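You operate a simulated robot arm through the tools that you are given. There is no shell and no other tool. Be economical: measure what you need, move in short steps, check, and stop when the job is done.

Carry out the task below with a simulated two-armed robot. There is one attempt and no reset: what you move stays moved.

Task
Wipe up the spill on the dining table top with the yellow cloth and put it back.

The check looks at the end state, three seconds after you hand in, the way a careful person would. Anything else that was tipped, shoved, dropped, spilled or broken makes it a failure. Flat cloth is picked up by pressing the open fingertips on it (5 to 10 N) and closing them slowly along it; thin cloth reads only 2 to 8 mm in the jaws.

Robot
Two 7-joint arms with two-finger parallel grippers on one trunk, on a base that drives. Base frame: it is fixed to the floor where the robot stands at the start and does not move with it; the origin is under the middle of the robot, x ahead of it, y to its left, z up. Readings come in mm, rad, newtons and seconds.
The left shoulder is at the start at [60, 144, 926], the right one opposite. Payload 1.57 kg a hand.
Tool frame (each hand has its own): the origin (TCP) lies between the finger pads and is the grasp point; the fingertips stand 30 mm ahead of it; z points along the fingers, y is the line along which they close. The gripper opens to 110 mm. The fingers are 24 mm wide and 12 mm thick; the gripper's body (48 by 112 mm) begins 78 mm behind the TCP.
Orientation is that of the tool frame in the base frame, as a unit quaternion [x, y, z, w]. With the fingers straight down and closing along the base's y, the tool's x points along the base's -x, its y along +y and its z along -z.

Tools
- The arms move only by the tool nudge_tool. It takes "left_moves", "right_moves" or both (then of equal length, played together; a hand with none holds still); each is one flat list of numbers, 7 for each row, row after row: the turn, a rotation vector about the tool's x, y, z in rad, then the shift along the tool's x, y, z in mm, then the gripper command, from -1 (fully open) to 1 (shut), values between in proportion. In form: [wx, wy, wz, tx, ty, tz, hand, wx, wy, wz, tx, ty, tz, hand, ...]. A call has 1 to 10 rows; each row is the pose to reach, as a shift and turn from the pose commanded when the call began, along the tool's axes at that moment. A row lasts 0.2 s, in which the tool goes at most 50 mm and 0.15 rad; a call with a longer step from one row to the next is refused whole, and so is a gripper value outside its range. A pose out of reach is approached as far as the arm can. The call stops where the force on the tool passes 40 N (or 10 N more than at its start, if that is more) or the arm is blocked; 0.2 s more then pass. Each finger travels about 45 mm/s and halts on what it meets, pressing with about 39 N; the grip force reading is that of the motor and also rises with nothing between the fingers. The clock runs only during rows and for 0.2 s after the last one: add rows that repeat a pose to give the fingers time. It gives the time, the measured TCP pose, the force on the tool (base axes), the opening and the grip force at its end, in the units of the frame above (readings bear some noise).
- Cameras (640 x 400 px; columns grow to the right, rows downward): "scene" is now at [37.5, 20.3, 1526.7]; the picture's right is [0.29, -0.96, 0.00], its down [-0.79, -0.24, -0.56] and it looks along [0.54, 0.16, -0.83] (base axes); focal length 262 px, centre (320, 200). "left" rides on the left gripper at [70, -16, -141] in its tool frame; the picture's right is [0.23, 0.97, 0.00], its down [-0.86, 0.20, -0.48] and it looks along [-0.47, 0.11, 0.88] (tool axes); focal length 222 px, centre (320, 200). "right" rides on the right gripper at [70, 16, -141] in its tool frame; the picture's right is [-0.23, 0.97, 0.00], its down [-0.86, -0.20, -0.48] and it looks along [-0.47, -0.11, 0.88] (tool axes); focal length 222 px, centre (320, 200). There is no depth. A picture from a camera that has moved, and an enlarged one, comes with that camera's place and axes in the base frame and with its lens.
- snapshot(camera): a new picture of that camera. No time passes.
- lift_body(by): slides the trunk up (or, below 0, down) by that many mm; the arms and the scene camera ride with it, the base frame stays. It gives what a move gives, with no picture.
- roll_base(legs): drives the robot by 1 to 6 legs, each [ahead, left, turn to the left] in mm, mm and rad, along the robot's own axes; the way and the turn of a leg run together, so that a leg with both is an arc; at most 1500 mm and 3.142 rad a leg. The arms and the cameras ride along, it lands a little off, and it stops where it bumps. It gives what a move gives.
- aim_head(pan, tilt): turns the head with the scene camera to pan (to the left, within 1.501 rad either way) and tilt (down, from -0.506 to 1.204), counted from straight ahead of the robot. It gives what a move gives.
- close_up(camera, box): a new picture of the part [left, top, right, bottom] of that camera's present view, enlarged. No time passes.
- hand_in(): hands the job in; it is judged then, once.

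Work in short steps. Places have to be worked out from the pictures, the camera data and where the tool is seen: move nearer, look again, correct. Check each grasp and each placing, and mend what went wrong. You have 120 turns and 92 pictures in all, those below and enlarged ones among them. Open the grippers and draw the arms clear of the work before you hand the job in, unless the task says otherwise; then end with one line.

The tools are called as name(argument=value, ...) on one line, values as JSON. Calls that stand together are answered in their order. nudge_tool: Moves the arms, as the interface text tells. Its arguments: {"type":"object","properties":{"left_moves":{"type":"array","items":{"type":"number"}},"right_moves":{"type":"array","items":{"type":"number"}}},"required":[]} The other tools are called the same way: lift_body (by) slides the trunk up or down; roll_base (legs) drives the base; aim_head (pan, tilt) turns the head that bears the scene camera; snapshot (camera) takes a picture; close_up (camera, box) takes an enlarged picture of a part of a camera's view; hand_in () hands the job in.

At the start:

```text
time_s: 0.0
left_tool_pos: [473.0, 379.5, 987.1]
left_ee_rot: [-0.001, 1.0, 0.0, 0.0]
left_force: [-0.1, 0.0, 0.0]
left_width: 109.8
left_grip_force: 0.1
right_tool_pos: [460.6, -47.9, 1005.7]
right_ee_rot: [0.0, 1.0, 0.0, 0.0]
right_force: [0.4, 0.9, -0.6]
right_width: 110.0
right_grip_force: 0.1
trunk travel left (down, up): [-525.0, 65.0]
robot x, y, heading: [-3.9, -0.7, 0.004]
head pan, tilt: [0.29, 0.972]
```

scene: 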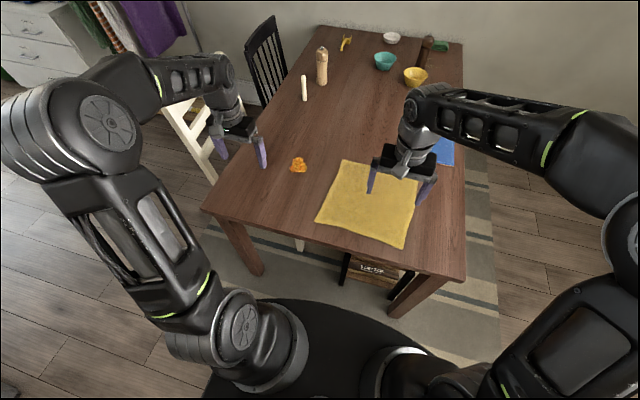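
right: 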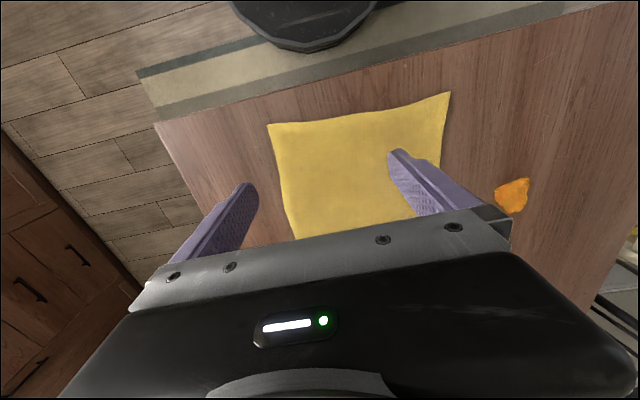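
left: 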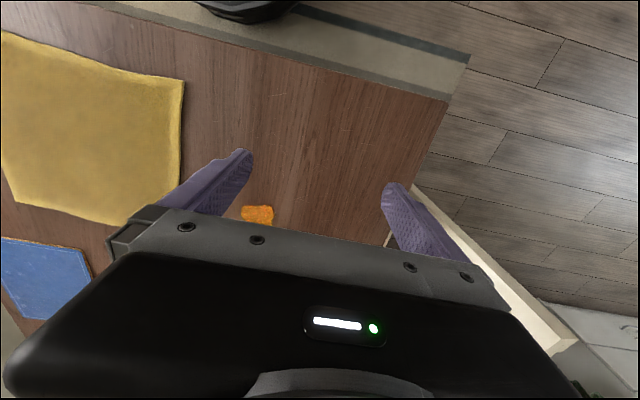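

I place the cloth at about x 470–795, y −170–165 and the spill at about (716, 314). That is slightly out of reach, so I'll check for room ahead of the base and look closer at the spill.

close_up(camera="scene", box=[200, 100, 480, 275])

aim_head(pan=0.0, tilt=1.2)

snapshot(camera="scene")

```text
2.29 times, centred on (340, 188) of scene
camera zoom: at [37.5, 20.3, 1526.7], right [0.29, -0.96, 0.0], down [-0.79, -0.24, -0.56], along [0.54, 0.16, -0.83], focal length 599 px, centre (274, 229)
```

zoom: 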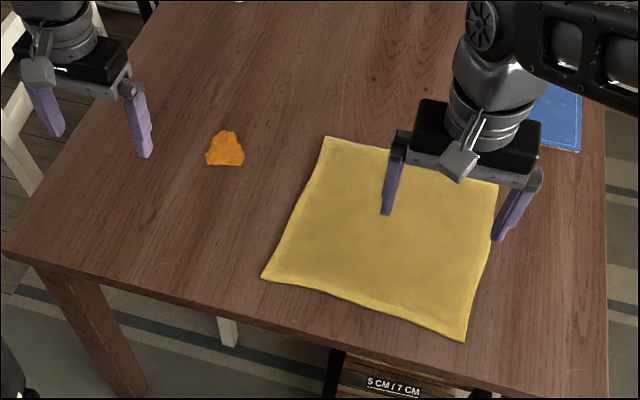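

```text
time_s: 0.8
left_tool_pos: [474.7, 380.2, 988.9]
left_ee_rot: [0.0, 1.0, 0.0, -0.001]
left_force: [0.4, -0.4, 0.0]
left_width: 109.9
left_grip_force: 0.0
right_tool_pos: [459.2, -48.6, 1005.6]
right_ee_rot: [0.0, 1.0, 0.0, 0.0]
right_force: [0.2, -0.4, 0.2]
right_width: 110.0
right_grip_force: 0.0
trunk travel left (down, up): [-525.0, 65.0]
robot x, y, heading: [-3.5, 3.4, -0.002]
head pan, tilt: [0.0, 1.201]
```

```text
87 pictures are left
camera scene: at [25.1, -0.1, 1512.2], right [0.0, -1.0, 0.0], down [-0.93, 0.0, -0.36], along [0.36, 0.0, -0.93], focal length 262 px, centre (320, 200)
```

scene: 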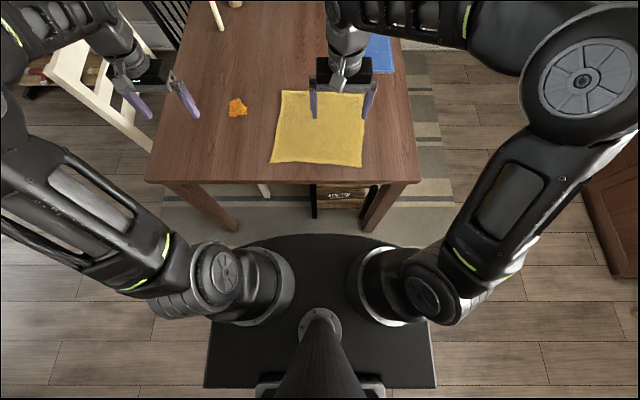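

The floor ahead of the base is clear up to the table edge. I'll drive 100 mm forward so the spill comes within the left hand's reach.

roll_base(legs=[[100, 0, 0]])

aim_head(pan=0.15, tilt=1.0)

snapshot(camera="scene")

snapshot(camera="left")

```text
time_s: 1.9
left_tool_pos: [573.3, 381.5, 986.4]
left_ee_rot: [-0.001, 1.0, 0.0, -0.001]
left_force: [0.1, 1.3, -0.4]
left_width: 109.9
left_grip_force: 0.1
right_tool_pos: [559.2, -46.0, 1004.5]
right_ee_rot: [-0.001, 1.0, 0.0, -0.001]
right_force: [-0.1, 1.0, -0.7]
right_width: 110.2
right_grip_force: 0.1
trunk travel left (down, up): [-525.0, 65.0]
robot x, y, heading: [98.0, -0.9, 0.003]
head pan, tilt: [0.0, 1.201]
```

```text
time_s: 2.7
left_tool_pos: [572.6, 379.7, 987.4]
left_ee_rot: [-0.001, 1.0, 0.0, 0.0]
left_force: [-0.2, -0.5, 0.6]
left_width: 109.7
left_grip_force: 0.0
right_tool_pos: [557.7, -46.7, 1005.6]
right_ee_rot: [-0.001, 1.0, 0.0, 0.0]
right_force: [-0.2, 0.5, 1.0]
right_width: 109.7
right_grip_force: 0.1
trunk travel left (down, up): [-525.0, 65.0]
robot x, y, heading: [98.7, 0.6, -0.001]
head pan, tilt: [0.15, 1.0]
```

```text
86 pictures are left
camera scene: at [137.3, 10.4, 1524.7], right [0.15, -0.99, 0.0], down [-0.83, -0.13, -0.54], along [0.53, 0.08, -0.84], focal length 262 px, centre (320, 200)
```

scene: 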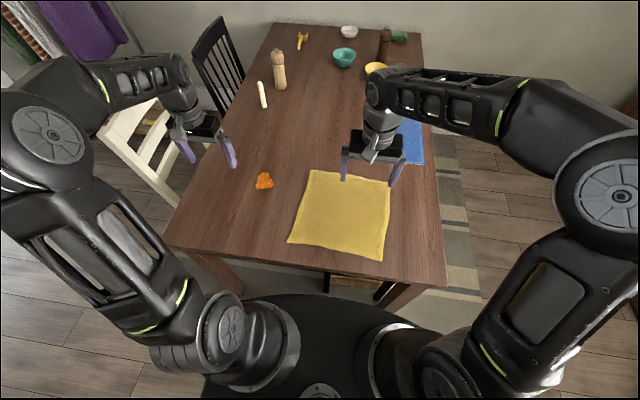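

```text
85 pictures are left
camera left: at [503.2, 364.2, 1128.3], right [-0.23, 0.97, 0.0], down [0.85, 0.2, 0.48], along [0.47, 0.11, -0.88], focal length 222 px, centre (320, 200)
```

left: 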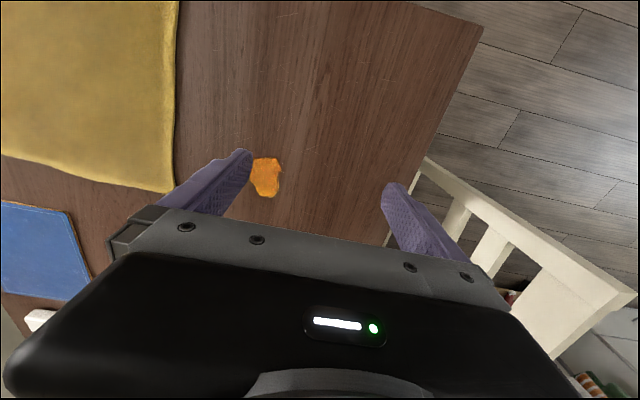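

The left camera agrees with the scene camera best if the surface is nearer z≈740, so I'll descend carefully. I'll move the left hand above the cloth's left edge, half open, and the right hand aside.

nudge_tool(left_moves=[0, 0, 0, -7, -37, 21, 0, 0, 0, 0, -14, -74, 42, 0, 0, 0, 0, -21, -111, 63, 0, 0, 0, 0, -28, -148, 84, 0, 0, 0, 0, -35, -185, 105, 0, 0, 0, 0, -42, -222, 126, 0, 0, 0, 0, -47, -258, 147, 0], right_moves=[0, 0, 0, 0, -25, 0, -1, 0, 0, 0, 0, -50, 0, -1, 0, 0, 0, 0, -75, 0, -1, 0, 0, 0, 0, -100, 0, -1, 0, 0, 0, 0, -125, 0, -1, 0, 0, 0, 0, -150, 0, -1, 0, 0, 0, 0, -170, 0, -1])

snapshot(camera="left")

snapshot(camera="scene")

```text
time_s: 4.3
left_tool_pos: [620.9, 121.9, 841.4]
left_ee_rot: [-0.002, 1.0, 0.001, 0.0]
left_force: [0.0, -0.6, 0.0]
left_width: 54.8
left_grip_force: 0.1
right_tool_pos: [557.6, -218.2, 1005.5]
right_ee_rot: [-0.002, 1.0, 0.001, 0.0]
right_force: [0.4, -0.5, -0.5]
right_width: 110.1
right_grip_force: 0.1
trunk travel left (down, up): [-525.0, 65.0]
robot x, y, heading: [100.4, -1.5, 0.004]
head pan, tilt: [0.15, 1.0]
```

```text
84 pictures are left
camera left: at [551.1, 105.4, 982.7], right [-0.23, 0.97, 0.0], down [0.85, 0.2, 0.48], along [0.47, 0.11, -0.88], focal length 222 px, centre (320, 200)
```

left: 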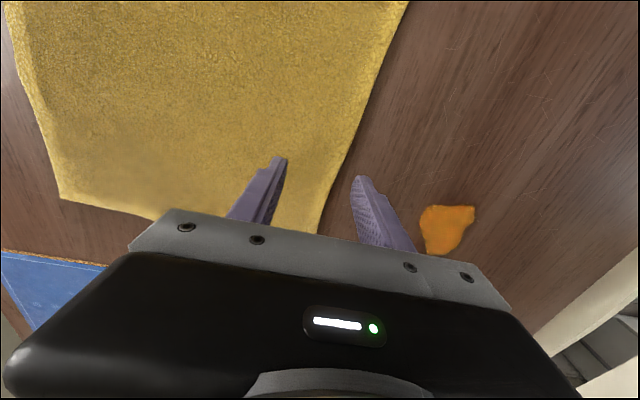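

```text
83 pictures are left
camera scene: at [137.9, 9.3, 1524.8], right [0.15, -0.99, 0.0], down [-0.83, -0.13, -0.54], along [0.53, 0.08, -0.84], focal length 262 px, centre (320, 200)
```

scene: 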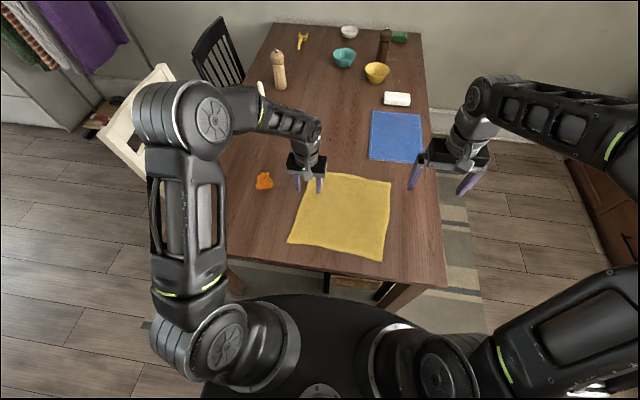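

The cloth's left edge is at y≈146 and both views agree on z≈740. I'll shift 20 mm inward so both tips land on cloth, and lower most of the way.

nudge_tool(left_moves=[0, 0, 0, 0, -20, 20, 0, 0, 0, 0, 0, -20, 50, 0, 0, 0, 0, 0, -20, 58, 0])

snapshot(camera="left")

```text
time_s: 5.1
left_tool_pos: [620.1, 101.4, 783.3]
left_ee_rot: [-0.001, 1.0, -0.001, 0.0]
left_force: [1.3, 0.5, 6.0]
left_width: 55.1
left_grip_force: 0.1
right_tool_pos: [555.7, -215.9, 1007.0]
right_ee_rot: [-0.002, 1.0, 0.0, 0.0]
right_force: [-0.1, 0.3, -0.5]
right_width: 110.0
right_grip_force: 0.1
trunk travel left (down, up): [-525.0, 65.0]
robot x, y, heading: [102.0, 2.3, 0.0]
head pan, tilt: [0.15, 1.0]
```

```text
82 pictures are left
camera left: at [550.4, 85.3, 924.6], right [-0.23, 0.97, 0.0], down [0.85, 0.2, 0.48], along [0.47, 0.11, -0.88], focal length 222 px, centre (320, 200)
```

left: 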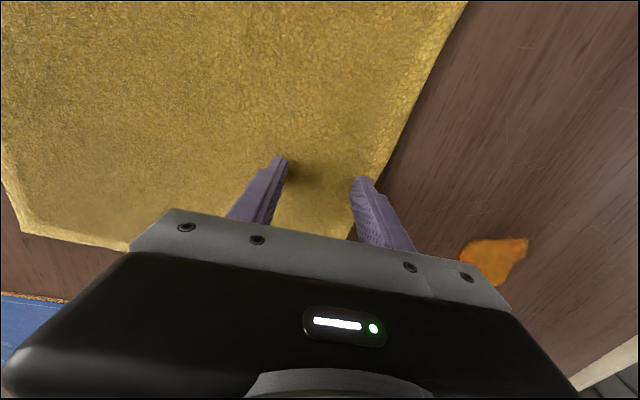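

Contact already reads 6 N at TCP z 783, so the surface is at about z≈753. I'll press about 1 mm more and close the fingers slowly.

nudge_tool(left_moves=[0, 0, 0, 0, 0, 1, 0.1, 0, 0, 0, 0, 0, 1, 0.25, 0, 0, 0, 0, 0, 1, 0.4, 0, 0, 0, 0, 0, 1, 0.55, 0, 0, 0, 0, 0, 1, 0.7, 0, 0, 0, 0, 0, 1, 0.8, 0, 0, 0, 0, 0, 1, 0.9, 0, 0, 0, 0, 0, 1, 1, 0, 0, 0, 0, 0, 1, 1])

snapshot(camera="left")

```text
time_s: 7.1
left_tool_pos: [618.5, 102.6, 782.5]
left_ee_rot: [-0.002, 1.0, 0.0, 0.001]
left_force: [2.0, 3.3, 22.3]
left_width: 6.3
left_grip_force: 26.1
right_tool_pos: [556.3, -215.0, 1006.8]
right_ee_rot: [-0.002, 1.0, -0.001, 0.002]
right_force: [0.7, 0.4, -0.2]
right_width: 109.9
right_grip_force: 0.1
trunk travel left (down, up): [-525.0, 65.0]
robot x, y, heading: [98.2, 3.1, 0.002]
head pan, tilt: [0.15, 1.0]
```

```text
81 pictures are left
camera left: at [549.1, 86.3, 923.8], right [-0.23, 0.97, 0.0], down [0.85, 0.2, 0.48], along [0.47, 0.11, -0.88], focal length 222 px, centre (320, 200)
```

left: 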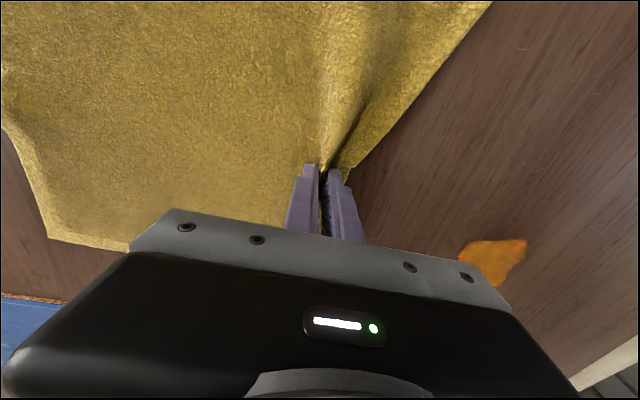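

The jaws read 6.3 mm, so the cloth is held. With z≈753 the spill is at about (671, 299). I'll lift slightly and drag the cloth to just short of it.

nudge_tool(left_moves=[0, 0, 0, 0, 0, -12, 1, 0, 0, 0, -10, 28, -12, 1, 0, 0, 0, -20, 56, -12, 1, 0, 0, 0, -30, 84, -12, 1, 0, 0, 0, -40, 112, -12, 1, 0, 0, 0, -52, 140, -12, 1])

snapshot(camera="left")

snapshot(camera="scene")

```text
time_s: 8.5
left_tool_pos: [672.0, 246.1, 795.6]
left_ee_rot: [0.0, 1.0, 0.0, 0.0]
left_force: [0.0, 0.4, -0.1]
left_width: 5.0
left_grip_force: 25.7
right_tool_pos: [558.7, -215.8, 1006.9]
right_ee_rot: [-0.002, 1.0, 0.0, 0.001]
right_force: [-0.7, 0.1, -0.3]
right_width: 110.2
right_grip_force: 0.0
trunk travel left (down, up): [-525.0, 65.0]
robot x, y, heading: [100.7, -1.0, -0.001]
head pan, tilt: [0.15, 1.0]
```

```text
80 pictures are left
camera left: at [602.9, 230.1, 935.5], right [-0.23, 0.97, 0.0], down [0.85, 0.2, 0.48], along [0.47, 0.11, -0.88], focal length 222 px, centre (320, 200)
```

left: 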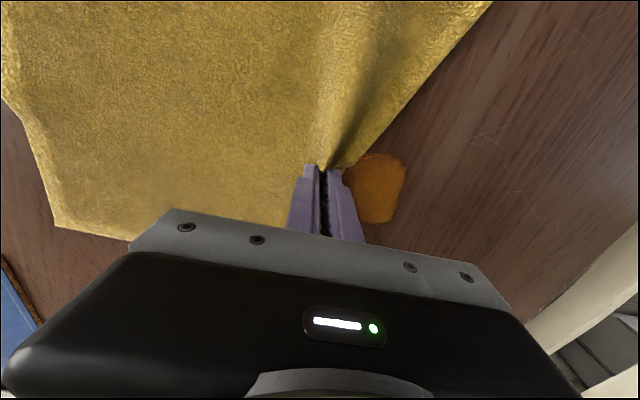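

```text
79 pictures are left
camera scene: at [137.7, 10.9, 1524.8], right [0.15, -0.99, 0.0], down [-0.83, -0.13, -0.54], along [0.53, 0.08, -0.84], focal length 262 px, centre (320, 200)
```

scene: 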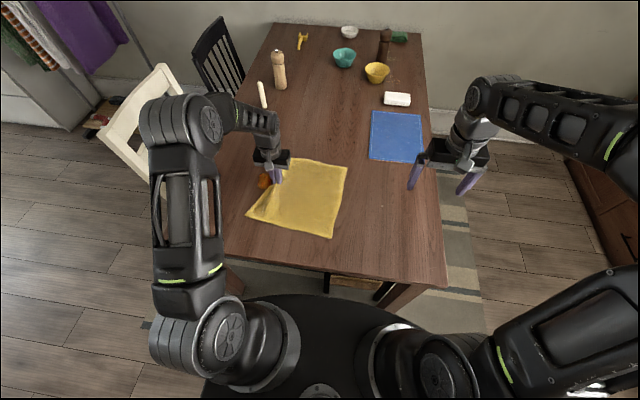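

The cloth came along flat. The spill's centre is near (677, 299), so I'll lower to light contact and check the force.

nudge_tool(left_moves=[0, 0, 0, -3, 0, 6, 1, 0, 0, 0, -3, 0, 11.5, 1])

```text
time_s: 9.1
left_tool_pos: [675.1, 244.9, 783.7]
left_ee_rot: [-0.002, 1.0, 0.0, 0.001]
left_force: [-1.6, 1.5, 9.4]
left_width: 4.6
left_grip_force: 25.2
right_tool_pos: [557.9, -216.2, 1006.7]
right_ee_rot: [-0.002, 1.0, -0.001, 0.0]
right_force: [0.4, 0.3, -0.6]
right_width: 110.0
right_grip_force: 0.0
trunk travel left (down, up): [-525.0, 65.0]
robot x, y, heading: [98.8, 2.2, 0.003]
head pan, tilt: [0.15, 1.0]
```

It presses at 9.4 N, so I'll wipe across the spill and back while pressing.

nudge_tool(left_moves=[0, 0, 0, 0, 25, 0, 1, 0, 0, 0, 0, 50, 0, 1, 0, 0, 0, 0, 75, 0, 1, 0, 0, 0, 0, 100, 0, 1, 0, 0, 0, 0, 75, 0, 1, 0, 0, 0, 0, 50, 0, 1, 0, 0, 0, 0, 25, 0, 1, 0, 0, 0, 0, 50, 0, 1, 0, 0, 0, 0, 75, 0, 1, 0, 0, 0, 0, 100, 0, 1])

snapshot(camera="left")

snapshot(camera="scene")

```text
time_s: 11.3
left_tool_pos: [673.9, 341.3, 784.1]
left_ee_rot: [-0.001, 1.0, 0.0, 0.0]
left_force: [0.2, -5.8, 11.0]
left_width: 4.9
left_grip_force: 25.6
right_tool_pos: [556.4, -217.1, 1007.3]
right_ee_rot: [0.0, 1.0, 0.0, 0.0]
right_force: [0.2, 0.7, 0.1]
right_width: 109.8
right_grip_force: 0.0
trunk travel left (down, up): [-525.0, 65.0]
robot x, y, heading: [101.6, 1.1, -0.0]
head pan, tilt: [0.15, 1.0]
```

```text
78 pictures are left
camera left: at [604.7, 325.1, 924.5], right [-0.23, 0.97, 0.0], down [0.85, 0.2, 0.48], along [0.47, 0.11, -0.88], focal length 222 px, centre (320, 200)
```

left: 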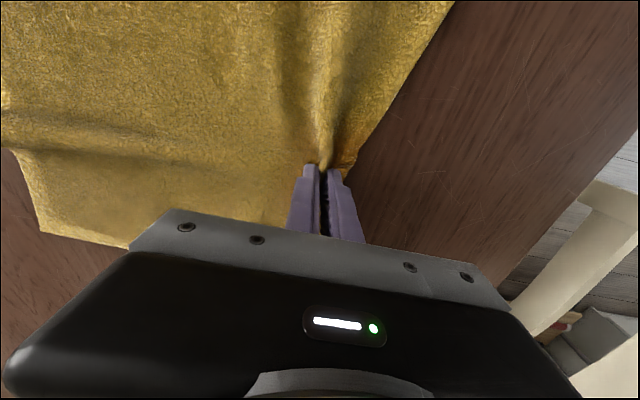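

```text
77 pictures are left
camera scene: at [136.3, 9.5, 1524.7], right [0.15, -0.99, 0.0], down [-0.83, -0.13, -0.54], along [0.53, 0.08, -0.84], focal length 262 px, centre (320, 200)
```

scene: 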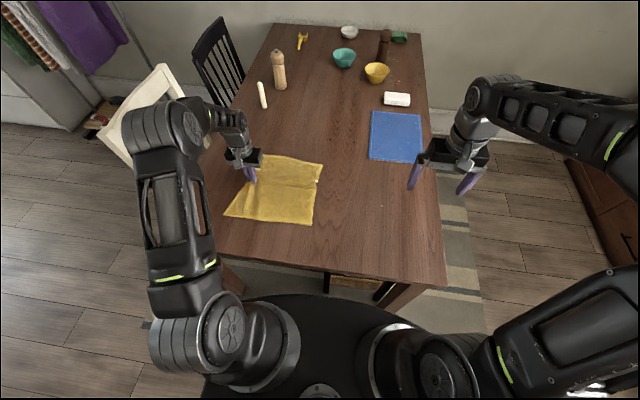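

The cloth now covers the spill. I'll make more strokes offset on either side in x so its whole width is wiped.

nudge_tool(left_moves=[0, 0, 0, -20, -10, 0, 1, 0, 0, 0, -20, -40, 0, 1, 0, 0, 0, -20, -75, 0, 1, 0, 0, 0, -20, -40, 0, 1, 0, 0, 0, -20, 0, 0, 1, 0, 0, 0, 18, 0, 0, 1, 0, 0, 0, 18, -40, 0, 1, 0, 0, 0, 18, -75, 0, 1, 0, 0, 0, 18, -40, 0, 1, 0, 0, 0, 18, 0, 0, 1])

snapshot(camera="scene")

```text
time_s: 13.5
left_tool_pos: [656.8, 340.7, 782.6]
left_ee_rot: [0.0, 1.0, -0.001, 0.002]
left_force: [0.0, -12.6, 27.9]
left_width: 4.5
left_grip_force: 25.1
right_tool_pos: [555.4, -218.6, 1007.3]
right_ee_rot: [0.0, 1.0, 0.001, 0.002]
right_force: [0.3, 0.0, 0.7]
right_width: 109.9
right_grip_force: 0.0
trunk travel left (down, up): [-525.0, 65.0]
robot x, y, heading: [97.3, 1.0, 0.001]
head pan, tilt: [0.15, 1.0]
```

```text
76 pictures are left
camera scene: at [134.7, 7.4, 1525.1], right [0.15, -0.99, 0.0], down [-0.83, -0.13, -0.54], along [0.54, 0.08, -0.84], focal length 262 px, centre (320, 200)
```

scene: 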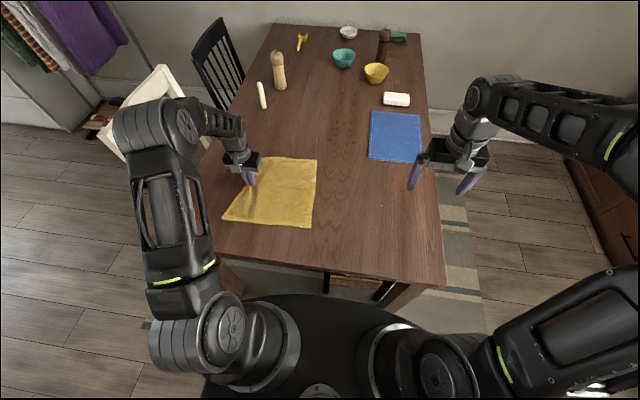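

The wiping is done. I'll release with the left hand and raise it clear, then look.

nudge_tool(left_moves=[0, 0, 0, 0, 0, -2, 0.8, 0, 0, 0, 0, 0, -2, 0.5, 0, 0, 0, 0, 0, -2, 0.3, 0, 0, 0, 0, 0, -10, 0.3, 0, 0, 0, 0, 0, -40, 0.3, 0, 0, 0, 0, 0, -80, 0, 0, 0, 0, 0, 15, -120, 0, 0, 0, 0, 0, 30, -160, 0, 0, 0, 0, 0, 45, -200, 0])

snapshot(camera="scene")

snapshot(camera="left")

```text
time_s: 15.5
left_tool_pos: [653.1, 390.0, 979.7]
left_ee_rot: [0.0, 1.0, 0.0, 0.0]
left_force: [-0.9, -0.4, -0.8]
left_width: 55.1
left_grip_force: 0.1
right_tool_pos: [557.0, -216.2, 1005.9]
right_ee_rot: [-0.001, 1.0, 0.0, 0.0]
right_force: [-0.7, -0.5, -0.1]
right_width: 110.2
right_grip_force: 0.2
trunk travel left (down, up): [-525.0, 65.0]
robot x, y, heading: [101.3, -1.7, -0.0]
head pan, tilt: [0.15, 1.0]
```

```text
75 pictures are left
camera scene: at [137.0, 10.5, 1524.7], right [0.15, -0.99, 0.0], down [-0.83, -0.13, -0.54], along [0.53, 0.08, -0.84], focal length 262 px, centre (320, 200)
```

scene: 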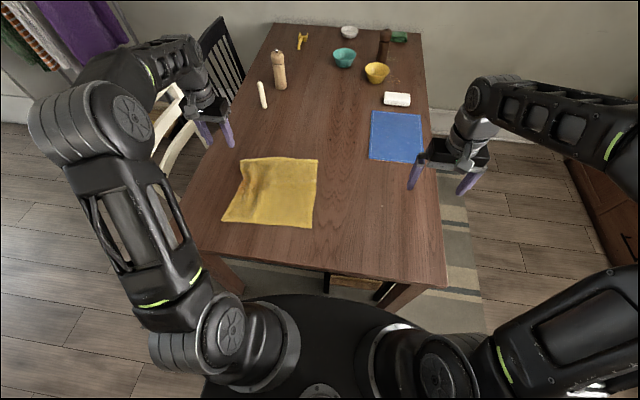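

```text
74 pictures are left
camera left: at [583.8, 373.3, 1121.6], right [-0.23, 0.97, 0.0], down [0.85, 0.2, 0.48], along [0.47, 0.11, -0.88], focal length 222 px, centre (320, 200)
```

left: 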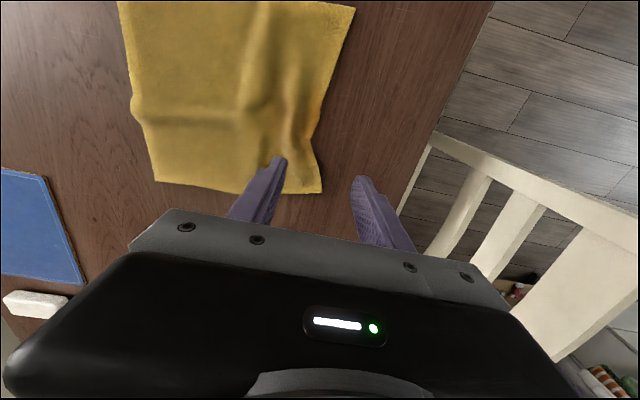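

The cloth took up some orange. Its right edge is now at about y 108 (x≈640), so I'll bring the right hand above that edge, half open.

nudge_tool(right_moves=[0, 0, 0, -9, 40, 0, 0, 0, 0, 0, -18, 80, 0, 0, 0, 0, 0, -27, 120, 10, 0, 0, 0, 0, -36, 160, 35, 0, 0, 0, 0, -45, 200, 60, 0, 0, 0, 0, -54, 240, 85, 0, 0, 0, 0, -63, 285, 105, 0, 0, 0, 0, -72, 325, 130, 0, 0, 0, 0, -78, 364, 155, 0, 0, 0, 0, -78, 364, 180, 0])

snapshot(camera="right")

snapshot(camera="scene")

```text
time_s: 17.7
left_tool_pos: [653.4, 389.6, 980.7]
left_ee_rot: [-0.001, 1.0, 0.001, 0.0]
left_force: [0.5, -0.1, 0.2]
left_width: 55.0
left_grip_force: 0.1
right_tool_pos: [637.5, 146.9, 826.2]
right_ee_rot: [-0.001, 1.0, 0.0, 0.0]
right_force: [-0.2, -0.1, -1.4]
right_width: 55.0
right_grip_force: 0.0
trunk travel left (down, up): [-525.0, 65.0]
robot x, y, heading: [98.5, 3.4, -0.001]
head pan, tilt: [0.15, 1.0]
```

```text
73 pictures are left
camera right: at [567.7, 161.5, 967.8], right [0.22, 0.97, 0.0], down [0.86, -0.2, 0.48], along [0.47, -0.11, -0.88], focal length 222 px, centre (320, 200)
```

right: 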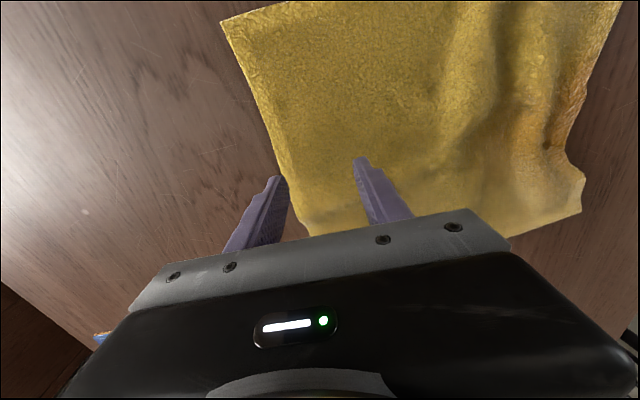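

```text
72 pictures are left
camera scene: at [137.6, 10.4, 1524.8], right [0.15, -0.99, 0.0], down [-0.83, -0.13, -0.54], along [0.53, 0.08, -0.84], focal length 262 px, centre (320, 200)
```

scene: 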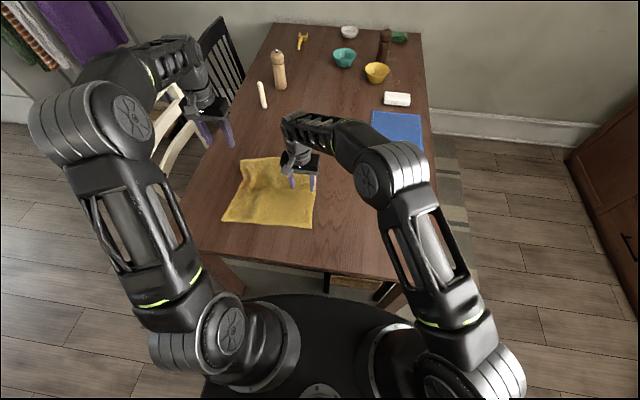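

The edge is at y≈112 here. I'll shift 13 mm inward and lower to contact.

nudge_tool(right_moves=[0, 0, 0, -10, 13, 25, 0, 0, 0, 0, -10, 13, 38, 0, 0, 0, 0, -10, 13, 42, 0])

```text
time_s: 18.5
left_tool_pos: [653.2, 388.4, 980.1]
left_ee_rot: [-0.001, 1.0, 0.0, 0.0]
left_force: [0.7, 0.0, 0.2]
left_width: 55.2
left_grip_force: 0.1
right_tool_pos: [645.8, 159.5, 784.1]
right_ee_rot: [-0.001, 1.0, 0.0, 0.0]
right_force: [0.6, -1.9, 2.2]
right_width: 55.1
right_grip_force: 0.1
trunk travel left (down, up): [-525.0, 65.0]
robot x, y, heading: [99.7, -0.4, 0.004]
head pan, tilt: [0.15, 1.0]
```

There is light contact at 2 N. I'll press about 1.5 mm more and close slowly.

nudge_tool(right_moves=[0, 0, 0, 0, 0, 1.3, 0.1, 0, 0, 0, 0, 0, 1.3, 0.25, 0, 0, 0, 0, 0, 1.3, 0.4, 0, 0, 0, 0, 0, 1.3, 0.55, 0, 0, 0, 0, 0, 1.3, 0.7, 0, 0, 0, 0, 0, 1.3, 0.8, 0, 0, 0, 0, 0, 1.3, 0.9, 0, 0, 0, 0, 0, 1.3, 1, 0, 0, 0, 0, 0, 1.3, 1])

snapshot(camera="right")

```text
time_s: 20.5
left_tool_pos: [652.0, 389.9, 979.9]
left_ee_rot: [0.0, 1.0, 0.001, 0.0]
left_force: [-1.2, 0.1, -0.6]
left_width: 55.1
left_grip_force: 0.1
right_tool_pos: [646.0, 158.0, 783.0]
right_ee_rot: [-0.001, 1.0, 0.002, 0.001]
right_force: [0.9, -0.7, 15.7]
right_width: 7.2
right_grip_force: 26.9
trunk travel left (down, up): [-525.0, 65.0]
robot x, y, heading: [99.1, 1.7, -0.002]
head pan, tilt: [0.15, 1.0]
```

```text
71 pictures are left
camera right: at [575.6, 174.7, 924.2], right [0.22, 0.97, 0.0], down [0.85, -0.2, 0.48], along [0.47, -0.11, -0.88], focal length 222 px, centre (320, 200)
```

right: 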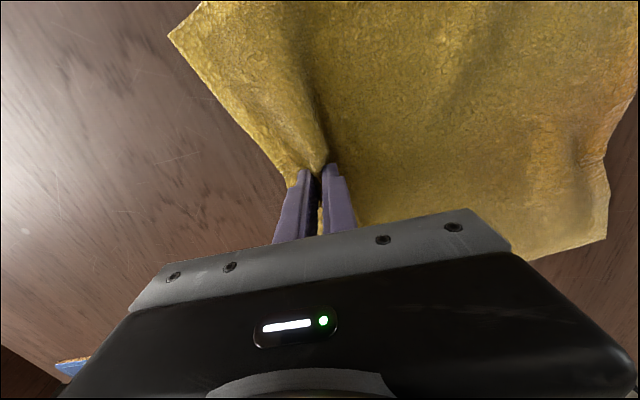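

The jaws read 7.2 mm, so the cloth is held. I'll lift slightly and draw it back about two thirds of the way, then check the spot.

nudge_tool(right_moves=[0, 0, 0, 0, 0, -12, 1, 0, 0, 0, 7, -25, -12, 1, 0, 0, 0, 14, -50, -12, 1, 0, 0, 0, 21, -75, -12, 1, 0, 0, 0, 28, -100, -12, 1, 0, 0, 0, 35, -125, -12, 1, 0, 0, 0, 42, -150, -12, 1, 0, 0, 0, 49, -175, -12, 1])

snapshot(camera="scene")

snapshot(camera="left")

```text
time_s: 22.3
left_tool_pos: [654.2, 390.6, 979.1]
left_ee_rot: [-0.001, 1.0, 0.0, 0.0]
left_force: [0.5, 0.2, 0.5]
left_width: 55.3
left_grip_force: 0.1
right_tool_pos: [598.0, -14.3, 796.9]
right_ee_rot: [-0.001, 1.0, -0.001, 0.0]
right_force: [-0.1, -0.3, 0.0]
right_width: 6.5
right_grip_force: 26.3
trunk travel left (down, up): [-525.0, 65.0]
robot x, y, heading: [101.2, -0.3, 0.003]
head pan, tilt: [0.15, 1.0]
```

```text
70 pictures are left
camera scene: at [137.3, 10.1, 1524.8], right [0.15, -0.99, 0.0], down [-0.83, -0.13, -0.54], along [0.53, 0.08, -0.84], focal length 262 px, centre (320, 200)
```

scene: 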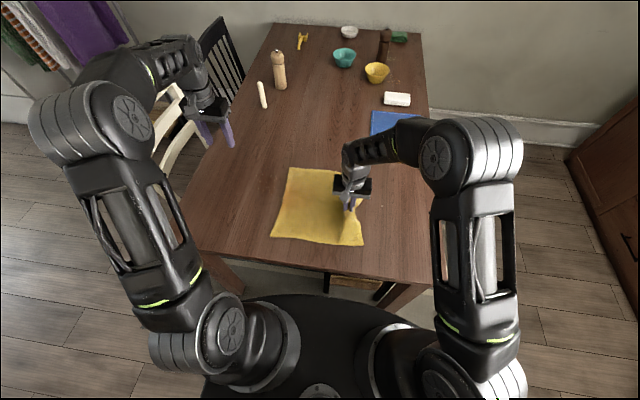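

```text
69 pictures are left
camera left: at [584.1, 372.8, 1121.4], right [-0.23, 0.97, 0.0], down [0.85, 0.2, 0.48], along [0.47, 0.11, -0.88], focal length 222 px, centre (320, 200)
```

left: 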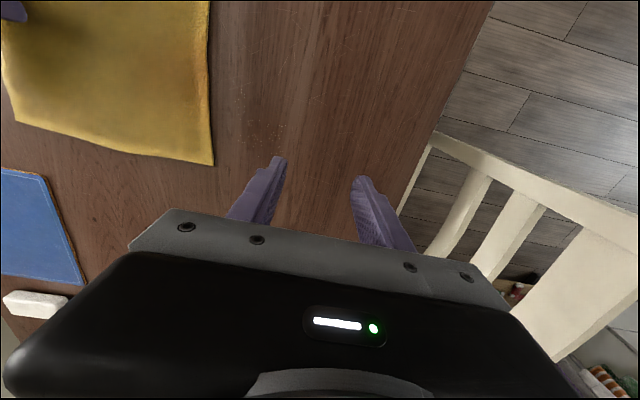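

The spill looks gone, and I'll enlarge the view to look for residue.

close_up(camera="left", box=[180, 40, 420, 190])

close_up(camera="scene", box=[190, 120, 390, 260])

```text
2.67 times, centred on (300, 115) of left
camera zoom: at [584.1, 372.8, 1121.4], right [-0.23, 0.97, 0.0], down [0.85, 0.2, 0.48], along [0.47, 0.11, -0.88], focal length 592 px, centre (373, 427)
```

zoom: 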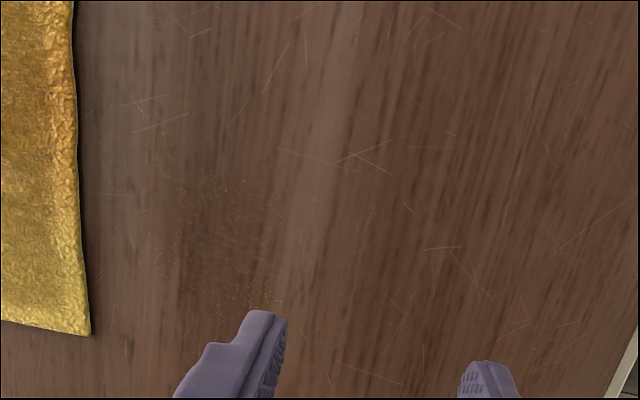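

```text
2.86 times, centred on (290, 190) of scene
camera zoom: at [137.3, 10.1, 1524.8], right [0.15, -0.99, 0.0], down [-0.83, -0.13, -0.54], along [0.53, 0.08, -0.84], focal length 748 px, centre (406, 229)
```

zoom: 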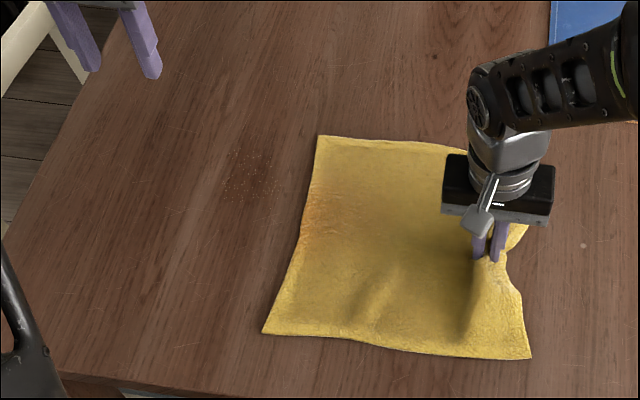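

Most of the spill is gone but faint specks remain around (673, 297), so I'll wipe again. First I release the right hand and lift it clear.

nudge_tool(right_moves=[0, 0, 0, 0, 0, 9, 0.9, 0, 0, 0, 0, 0, 9, 0.5, 0, 0, 0, 0, 0, 9, 0.3, 0, 0, 0, 0, 0, 0, 0.3, 0, 0, 0, 0, 0, -40, 0.3, 0, 0, 0, 0, -20, -80, 0, 0, 0, 0, 0, -60, -110, 0, 0, 0, 0, 0, -105, -130, 0, 0, 0, 0, 0, -150, -150, 0, 0, 0, 0, 0, -190, -160, 0])

nudge_tool(left_moves=[0, 0, 0, 2, -40, 20, 0, 0, 0, 0, 4, -80, 45, 0, 0, 0, 0, 6, -120, 70, 0, 0, 0, 0, 8, -160, 95, 0, 0, 0, 0, 8, -195, 125, 0, 0, 0, 0, 8, -205, 155, 0])

snapshot(camera="left")

snapshot(camera="scene")

```text
time_s: 24.5
left_tool_pos: [652.6, 389.4, 980.9]
left_ee_rot: [-0.001, 1.0, -0.001, -0.001]
left_force: [-0.8, 0.3, -0.6]
left_width: 55.0
left_grip_force: 0.0
right_tool_pos: [599.4, -203.6, 955.2]
right_ee_rot: [-0.001, 1.0, 0.0, 0.0]
right_force: [-0.9, 0.1, -0.2]
right_width: 54.9
right_grip_force: 0.0
trunk travel left (down, up): [-525.0, 65.0]
robot x, y, heading: [97.4, -2.3, 0.003]
head pan, tilt: [0.15, 1.0]
```

```text
time_s: 25.9
left_tool_pos: [648.8, 184.8, 826.6]
left_ee_rot: [-0.001, 1.0, 0.0, 0.001]
left_force: [0.4, -0.1, 0.0]
left_width: 54.9
left_grip_force: 0.1
right_tool_pos: [600.0, -202.8, 956.9]
right_ee_rot: [-0.002, 1.0, -0.001, 0.0]
right_force: [-0.1, -0.9, 0.5]
right_width: 54.9
right_grip_force: 0.1
trunk travel left (down, up): [-525.0, 65.0]
robot x, y, heading: [98.8, 5.4, -0.003]
head pan, tilt: [0.15, 1.0]
```

```text
66 pictures are left
camera left: at [580.3, 168.0, 966.9], right [-0.23, 0.97, 0.0], down [0.85, 0.2, 0.48], along [0.47, 0.11, -0.88], focal length 222 px, centre (320, 200)
```

left: 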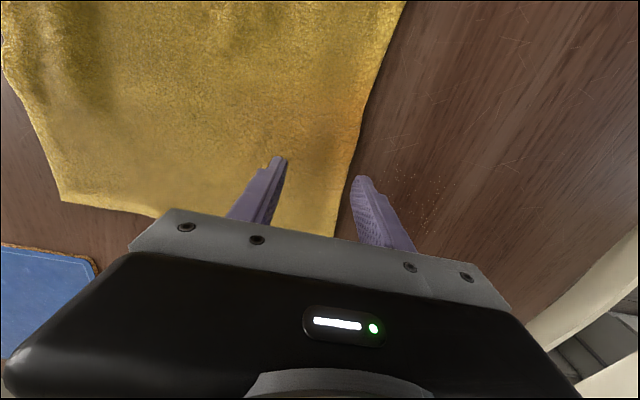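

```text
65 pictures are left
camera scene: at [137.8, 10.6, 1524.8], right [0.15, -0.99, 0.0], down [-0.83, -0.13, -0.54], along [0.53, 0.08, -0.84], focal length 262 px, centre (320, 200)
```

scene: 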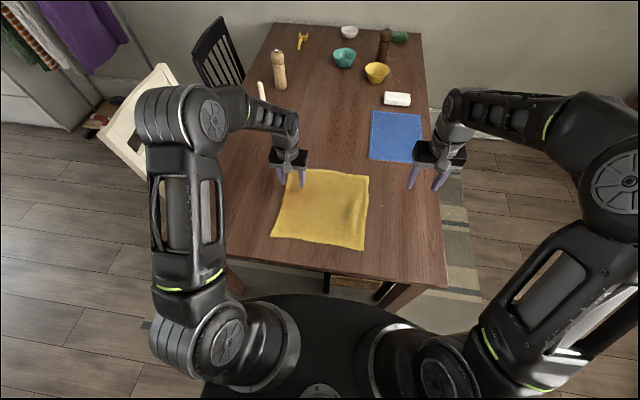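

The cloth is lying flat with its left edge at y≈215. I'll shift inward, press to contact, and pinch again.

nudge_tool(left_moves=[0, 0, 0, 0, -14, 25, 0, 0, 0, 0, 0, -14, 40, 0, 0, 0, 0, 0, -14, 44, 0, 0, 0, 0, 0, -14, 44.5, 0.15, 0, 0, 0, 0, -14, 44.5, 0.35, 0, 0, 0, 0, -14, 44.5, 0.5, 0, 0, 0, 0, -14, 44.5, 0.65, 0, 0, 0, 0, -14, 44.5, 0.8, 0, 0, 0, 0, -14, 44.5, 1, 0, 0, 0, 0, -14, 44.5, 1])

snapshot(camera="left")

```text
time_s: 28.1
left_tool_pos: [647.9, 169.2, 782.7]
left_ee_rot: [-0.002, 1.0, -0.001, 0.001]
left_force: [1.5, 2.7, 21.6]
left_width: 5.6
left_grip_force: 26.1
right_tool_pos: [599.3, -202.7, 956.3]
right_ee_rot: [-0.002, 1.0, 0.0, 0.0]
right_force: [0.1, -0.6, -0.2]
right_width: 55.0
right_grip_force: 0.0
trunk travel left (down, up): [-525.0, 65.0]
robot x, y, heading: [97.7, -1.9, 0.0]
head pan, tilt: [0.15, 1.0]
```

```text
64 pictures are left
camera left: at [578.3, 152.9, 923.9], right [-0.23, 0.97, 0.0], down [0.85, 0.2, 0.48], along [0.47, 0.11, -0.88], focal length 222 px, centre (320, 200)
```

left: 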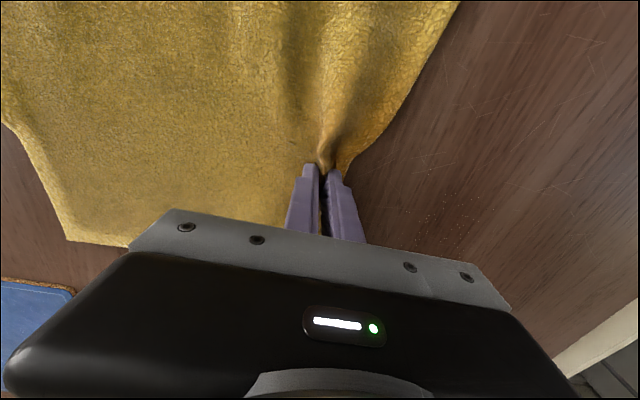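

It is held, and the specks span about x 640–700, y 240–320. I'll lift, move to just before them, and press down again.

nudge_tool(left_moves=[0, 0, 0, 0, 0, -10, 1, 0, 0, 0, 5, 30, -10, 1, 0, 0, 0, 8, 55, -10, 1, 0, 0, 0, 8, 55, -5, 1, 0, 0, 0, 8, 55, -0.5, 1])

```text
time_s: 29.3
left_tool_pos: [640.5, 224.0, 784.7]
left_ee_rot: [-0.003, 1.0, 0.0, 0.0]
left_force: [-1.7, 2.4, 11.8]
left_width: 5.1
left_grip_force: 25.6
right_tool_pos: [598.9, -201.7, 955.9]
right_ee_rot: [-0.001, 1.0, -0.001, 0.0]
right_force: [0.4, 0.3, 0.4]
right_width: 54.9
right_grip_force: 0.0
trunk travel left (down, up): [-525.0, 65.0]
robot x, y, heading: [100.3, 3.4, 0.004]
head pan, tilt: [0.15, 1.0]
```

It presses at 12 N. I'll make serpentine strokes over the area in lanes 20 mm apart.

nudge_tool(left_moves=[0, 0, 0, 0, 37, 0, 1, 0, 0, 0, 0, 74, 0, 1, 0, 0, 0, 0, 110, 0, 1, 0, 0, 0, -18, 110, 0, 1, 0, 0, 0, -18, 74, 0, 1, 0, 0, 0, -18, 37, 0, 1, 0, 0, 0, -18, 10, 0, 1, 0, 0, 0, -18, 45, 0, 1, 0, 0, 0, -18, 80, 0, 1, 0, 0, 0, -18, 110, 0, 1])

nudge_tool(left_moves=[0, 0, 0, -18, 0, 0, 1, 0, 0, 0, -18, -35, 0, 1, 0, 0, 0, -18, -70, 0, 1, 0, 0, 0, -18, -100, 0, 1, 0, 0, 0, -18, -65, 0, 1, 0, 0, 0, -18, -30, 0, 1, 0, 0, 0, -18, 0, 0, 1, 0, 0, 0, -36, 0, 0, 1, 0, 0, 0, -36, -35, 0, 1, 0, 0, 0, -36, -70, 0, 1])

nudge_tool(left_moves=[0, 0, 0, 0, -25, 0, 1, 0, 0, 0, 0, 15, 0, 1, 0, 0, 0, 0, 50, 0, 1, 0, 0, 0, 0, 75, 0, 1, 0, 0, 0, 25, 75, 0, 1, 0, 0, 0, 25, 40, 0, 1, 0, 0, 0, 25, 0, 0, 1, 0, 0, 0, 25, -25, 0, 1, 0, 0, 0, 25, 20, 0, 1, 0, 0, 0, 25, 65, 0, 1])

snapshot(camera="left")

snapshot(camera="scene")

```text
time_s: 31.5
left_tool_pos: [661.4, 330.2, 785.5]
left_ee_rot: [0.0, 1.0, 0.0, 0.002]
left_force: [0.5, -8.9, 19.7]
left_width: 5.1
left_grip_force: 26.1
right_tool_pos: [599.1, -203.6, 957.2]
right_ee_rot: [-0.001, 1.0, 0.001, 0.0]
right_force: [0.5, -0.2, 0.6]
right_width: 54.9
right_grip_force: 0.1
trunk travel left (down, up): [-525.0, 65.0]
robot x, y, heading: [98.9, -2.6, 0.002]
head pan, tilt: [0.15, 1.0]
```

```text
time_s: 32.2
left_tool_pos: [678.9, 278.8, 785.4]
left_ee_rot: [-0.004, 1.0, 0.002, 0.005]
left_force: [-7.3, -4.7, 21.3]
left_width: 5.2
left_grip_force: 25.5
right_tool_pos: [598.2, -201.7, 956.8]
right_ee_rot: [-0.001, 1.0, 0.0, 0.0]
right_force: [0.3, 0.5, -0.6]
right_width: 55.1
right_grip_force: 0.0
trunk travel left (down, up): [-525.0, 65.0]
robot x, y, heading: [99.2, 2.4, -0.001]
head pan, tilt: [0.15, 1.0]
stopped in row 3 (left hand): the force on the tool passed its limit (the readings are from after the stop); the commanded pose is now the measured one
```

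```text
time_s: 34.5
left_tool_pos: [652.5, 338.5, 784.1]
left_ee_rot: [-0.002, 1.0, 0.003, 0.005]
left_force: [0.5, -9.6, 22.8]
left_width: 5.5
left_grip_force: 25.4
right_tool_pos: [599.2, -202.9, 955.8]
right_ee_rot: [-0.002, 1.0, 0.001, 0.001]
right_force: [-0.3, 0.5, -0.3]
right_width: 54.9
right_grip_force: 0.2
trunk travel left (down, up): [-525.0, 65.0]
robot x, y, heading: [99.8, -2.8, 0.006]
head pan, tilt: [0.15, 1.0]
```

```text
63 pictures are left
camera left: at [581.7, 321.6, 925.3], right [-0.23, 0.97, 0.0], down [0.85, 0.2, 0.49], along [0.47, 0.11, -0.87], focal length 222 px, centre (320, 200)
```

left: 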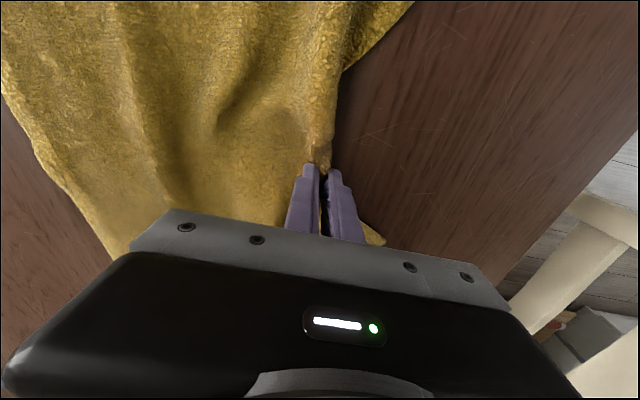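

```text
62 pictures are left
camera scene: at [135.3, 8.5, 1524.9], right [0.15, -0.99, 0.0], down [-0.83, -0.13, -0.54], along [0.54, 0.08, -0.84], focal length 262 px, centre (320, 200)
```

scene: 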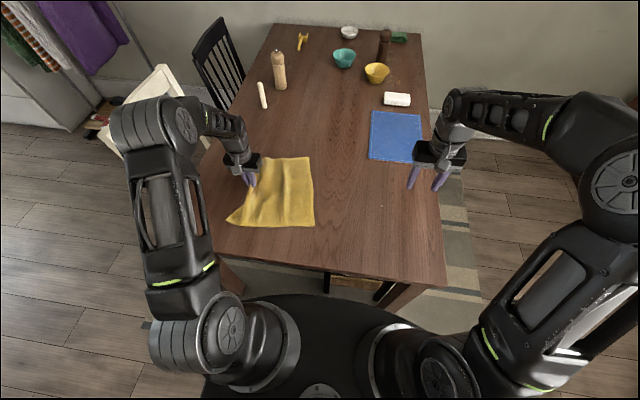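

The second wipe is done. I'll release, raise the left hand and move it aside.

nudge_tool(left_moves=[0, 0, 0, 0, 0, -8, 1, 0, 0, 0, 0, 20, -8, 1, 0, 0, 0, 0, 20, -2, 0.8, 0, 0, 0, 0, 20, -2, 0.5, 0, 0, 0, 0, 20, -2, 0.3, 0, 0, 0, 0, 20, -30, 0.3, 0, 0, 0, 0, 20, -70, 0.1, 0, 0, 0, 0, 20, -115, 0, 0, 0, 0, 0, 35, -155, 0, 0, 0, 0, 0, 50, -195, 0])

nudge_tool(right_moves=[0, 0, 0, -5, 40, 0, 0, 0, 0, 0, -10, 80, 0, 0, 0, 0, 0, -15, 125, 10, 0, 0, 0, 0, -20, 170, 25, 0, 0, 0, 0, -25, 215, 40, 0, 0, 0, 0, -30, 260, 60, 0, 0, 0, 0, -35, 300, 80, 0, 0, 0, 0, -40, 340, 105, 0, 0, 0, 0, -45, 364, 130, 0])

snapshot(camera="right")

snapshot(camera="scene")

```text
time_s: 36.6
left_tool_pos: [652.7, 392.2, 981.2]
left_ee_rot: [-0.002, 1.0, 0.003, 0.003]
left_force: [-0.3, -0.1, 0.9]
left_width: 55.3
left_grip_force: 0.1
right_tool_pos: [598.3, -201.9, 956.3]
right_ee_rot: [-0.002, 1.0, -0.001, -0.001]
right_force: [0.5, 0.0, -0.4]
right_width: 55.1
right_grip_force: 0.0
trunk travel left (down, up): [-525.0, 65.0]
robot x, y, heading: [102.5, 0.9, 0.001]
head pan, tilt: [0.15, 1.0]
```

```text
time_s: 38.6
left_tool_pos: [653.5, 392.9, 979.7]
left_ee_rot: [-0.003, 1.0, 0.002, 0.003]
left_force: [0.4, -0.7, 0.3]
left_width: 54.8
left_grip_force: 0.0
right_tool_pos: [644.3, 161.9, 826.6]
right_ee_rot: [-0.002, 1.0, 0.0, 0.0]
right_force: [0.4, 0.4, 0.2]
right_width: 54.8
right_grip_force: 0.1
trunk travel left (down, up): [-525.0, 65.0]
robot x, y, heading: [100.3, 0.6, 0.003]
head pan, tilt: [0.15, 1.0]
```

```text
61 pictures are left
camera right: at [574.5, 176.3, 967.5], right [0.22, 0.97, 0.0], down [0.86, -0.2, 0.48], along [0.47, -0.11, -0.88], focal length 222 px, centre (320, 200)
```

right: 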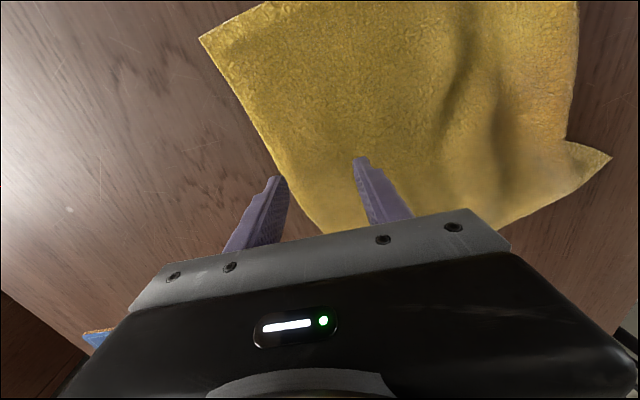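

```text
60 pictures are left
camera scene: at [138.0, 11.4, 1524.8], right [0.15, -0.99, 0.0], down [-0.83, -0.13, -0.54], along [0.53, 0.08, -0.84], focal length 262 px, centre (320, 200)
```

scene: 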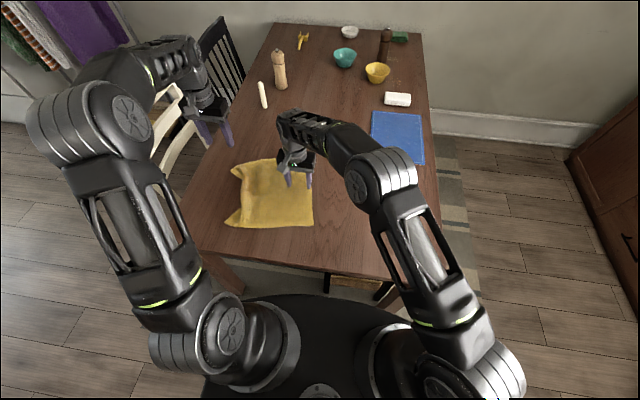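

The right edge is at y≈115. I'll shift slightly inward, press to contact and pinch with the right hand.

nudge_tool(right_moves=[0, 0, 0, 0, 6, 25, 0, 0, 0, 0, 0, 6, 40, 0, 0, 0, 0, 0, 6, 43.5, 0, 0, 0, 0, 0, 6, 44, 0.15, 0, 0, 0, 0, 6, 44, 0.35, 0, 0, 0, 0, 6, 44, 0.5, 0, 0, 0, 0, 6, 44, 0.65, 0, 0, 0, 0, 6, 44, 0.8, 0, 0, 0, 0, 6, 44, 1, 0, 0, 0, 0, 6, 44, 1])

snapshot(camera="right")

```text
time_s: 40.9
left_tool_pos: [652.7, 392.3, 981.0]
left_ee_rot: [-0.003, 1.0, 0.003, 0.004]
left_force: [-0.7, -0.5, -0.3]
left_width: 54.9
left_grip_force: 0.0
right_tool_pos: [643.3, 168.5, 782.8]
right_ee_rot: [-0.002, 1.0, 0.0, 0.0]
right_force: [0.2, 0.6, 19.5]
right_width: 5.4
right_grip_force: 25.9
trunk travel left (down, up): [-525.0, 65.0]
robot x, y, heading: [98.8, -2.7, 0.006]
head pan, tilt: [0.15, 1.0]
```

```text
59 pictures are left
camera right: at [572.6, 182.8, 924.2], right [0.22, 0.97, 0.0], down [0.85, -0.2, 0.48], along [0.47, -0.11, -0.88], focal length 222 px, centre (320, 200)
```

right: 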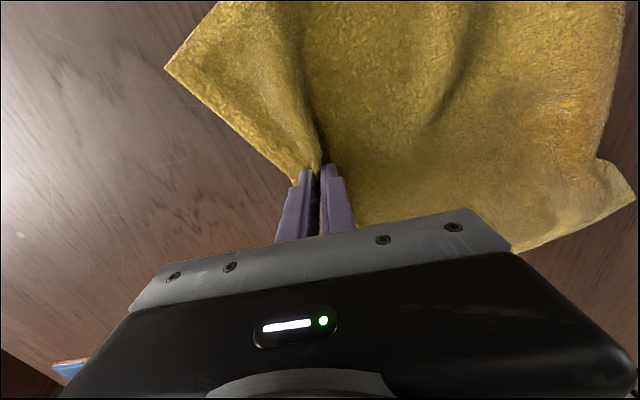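

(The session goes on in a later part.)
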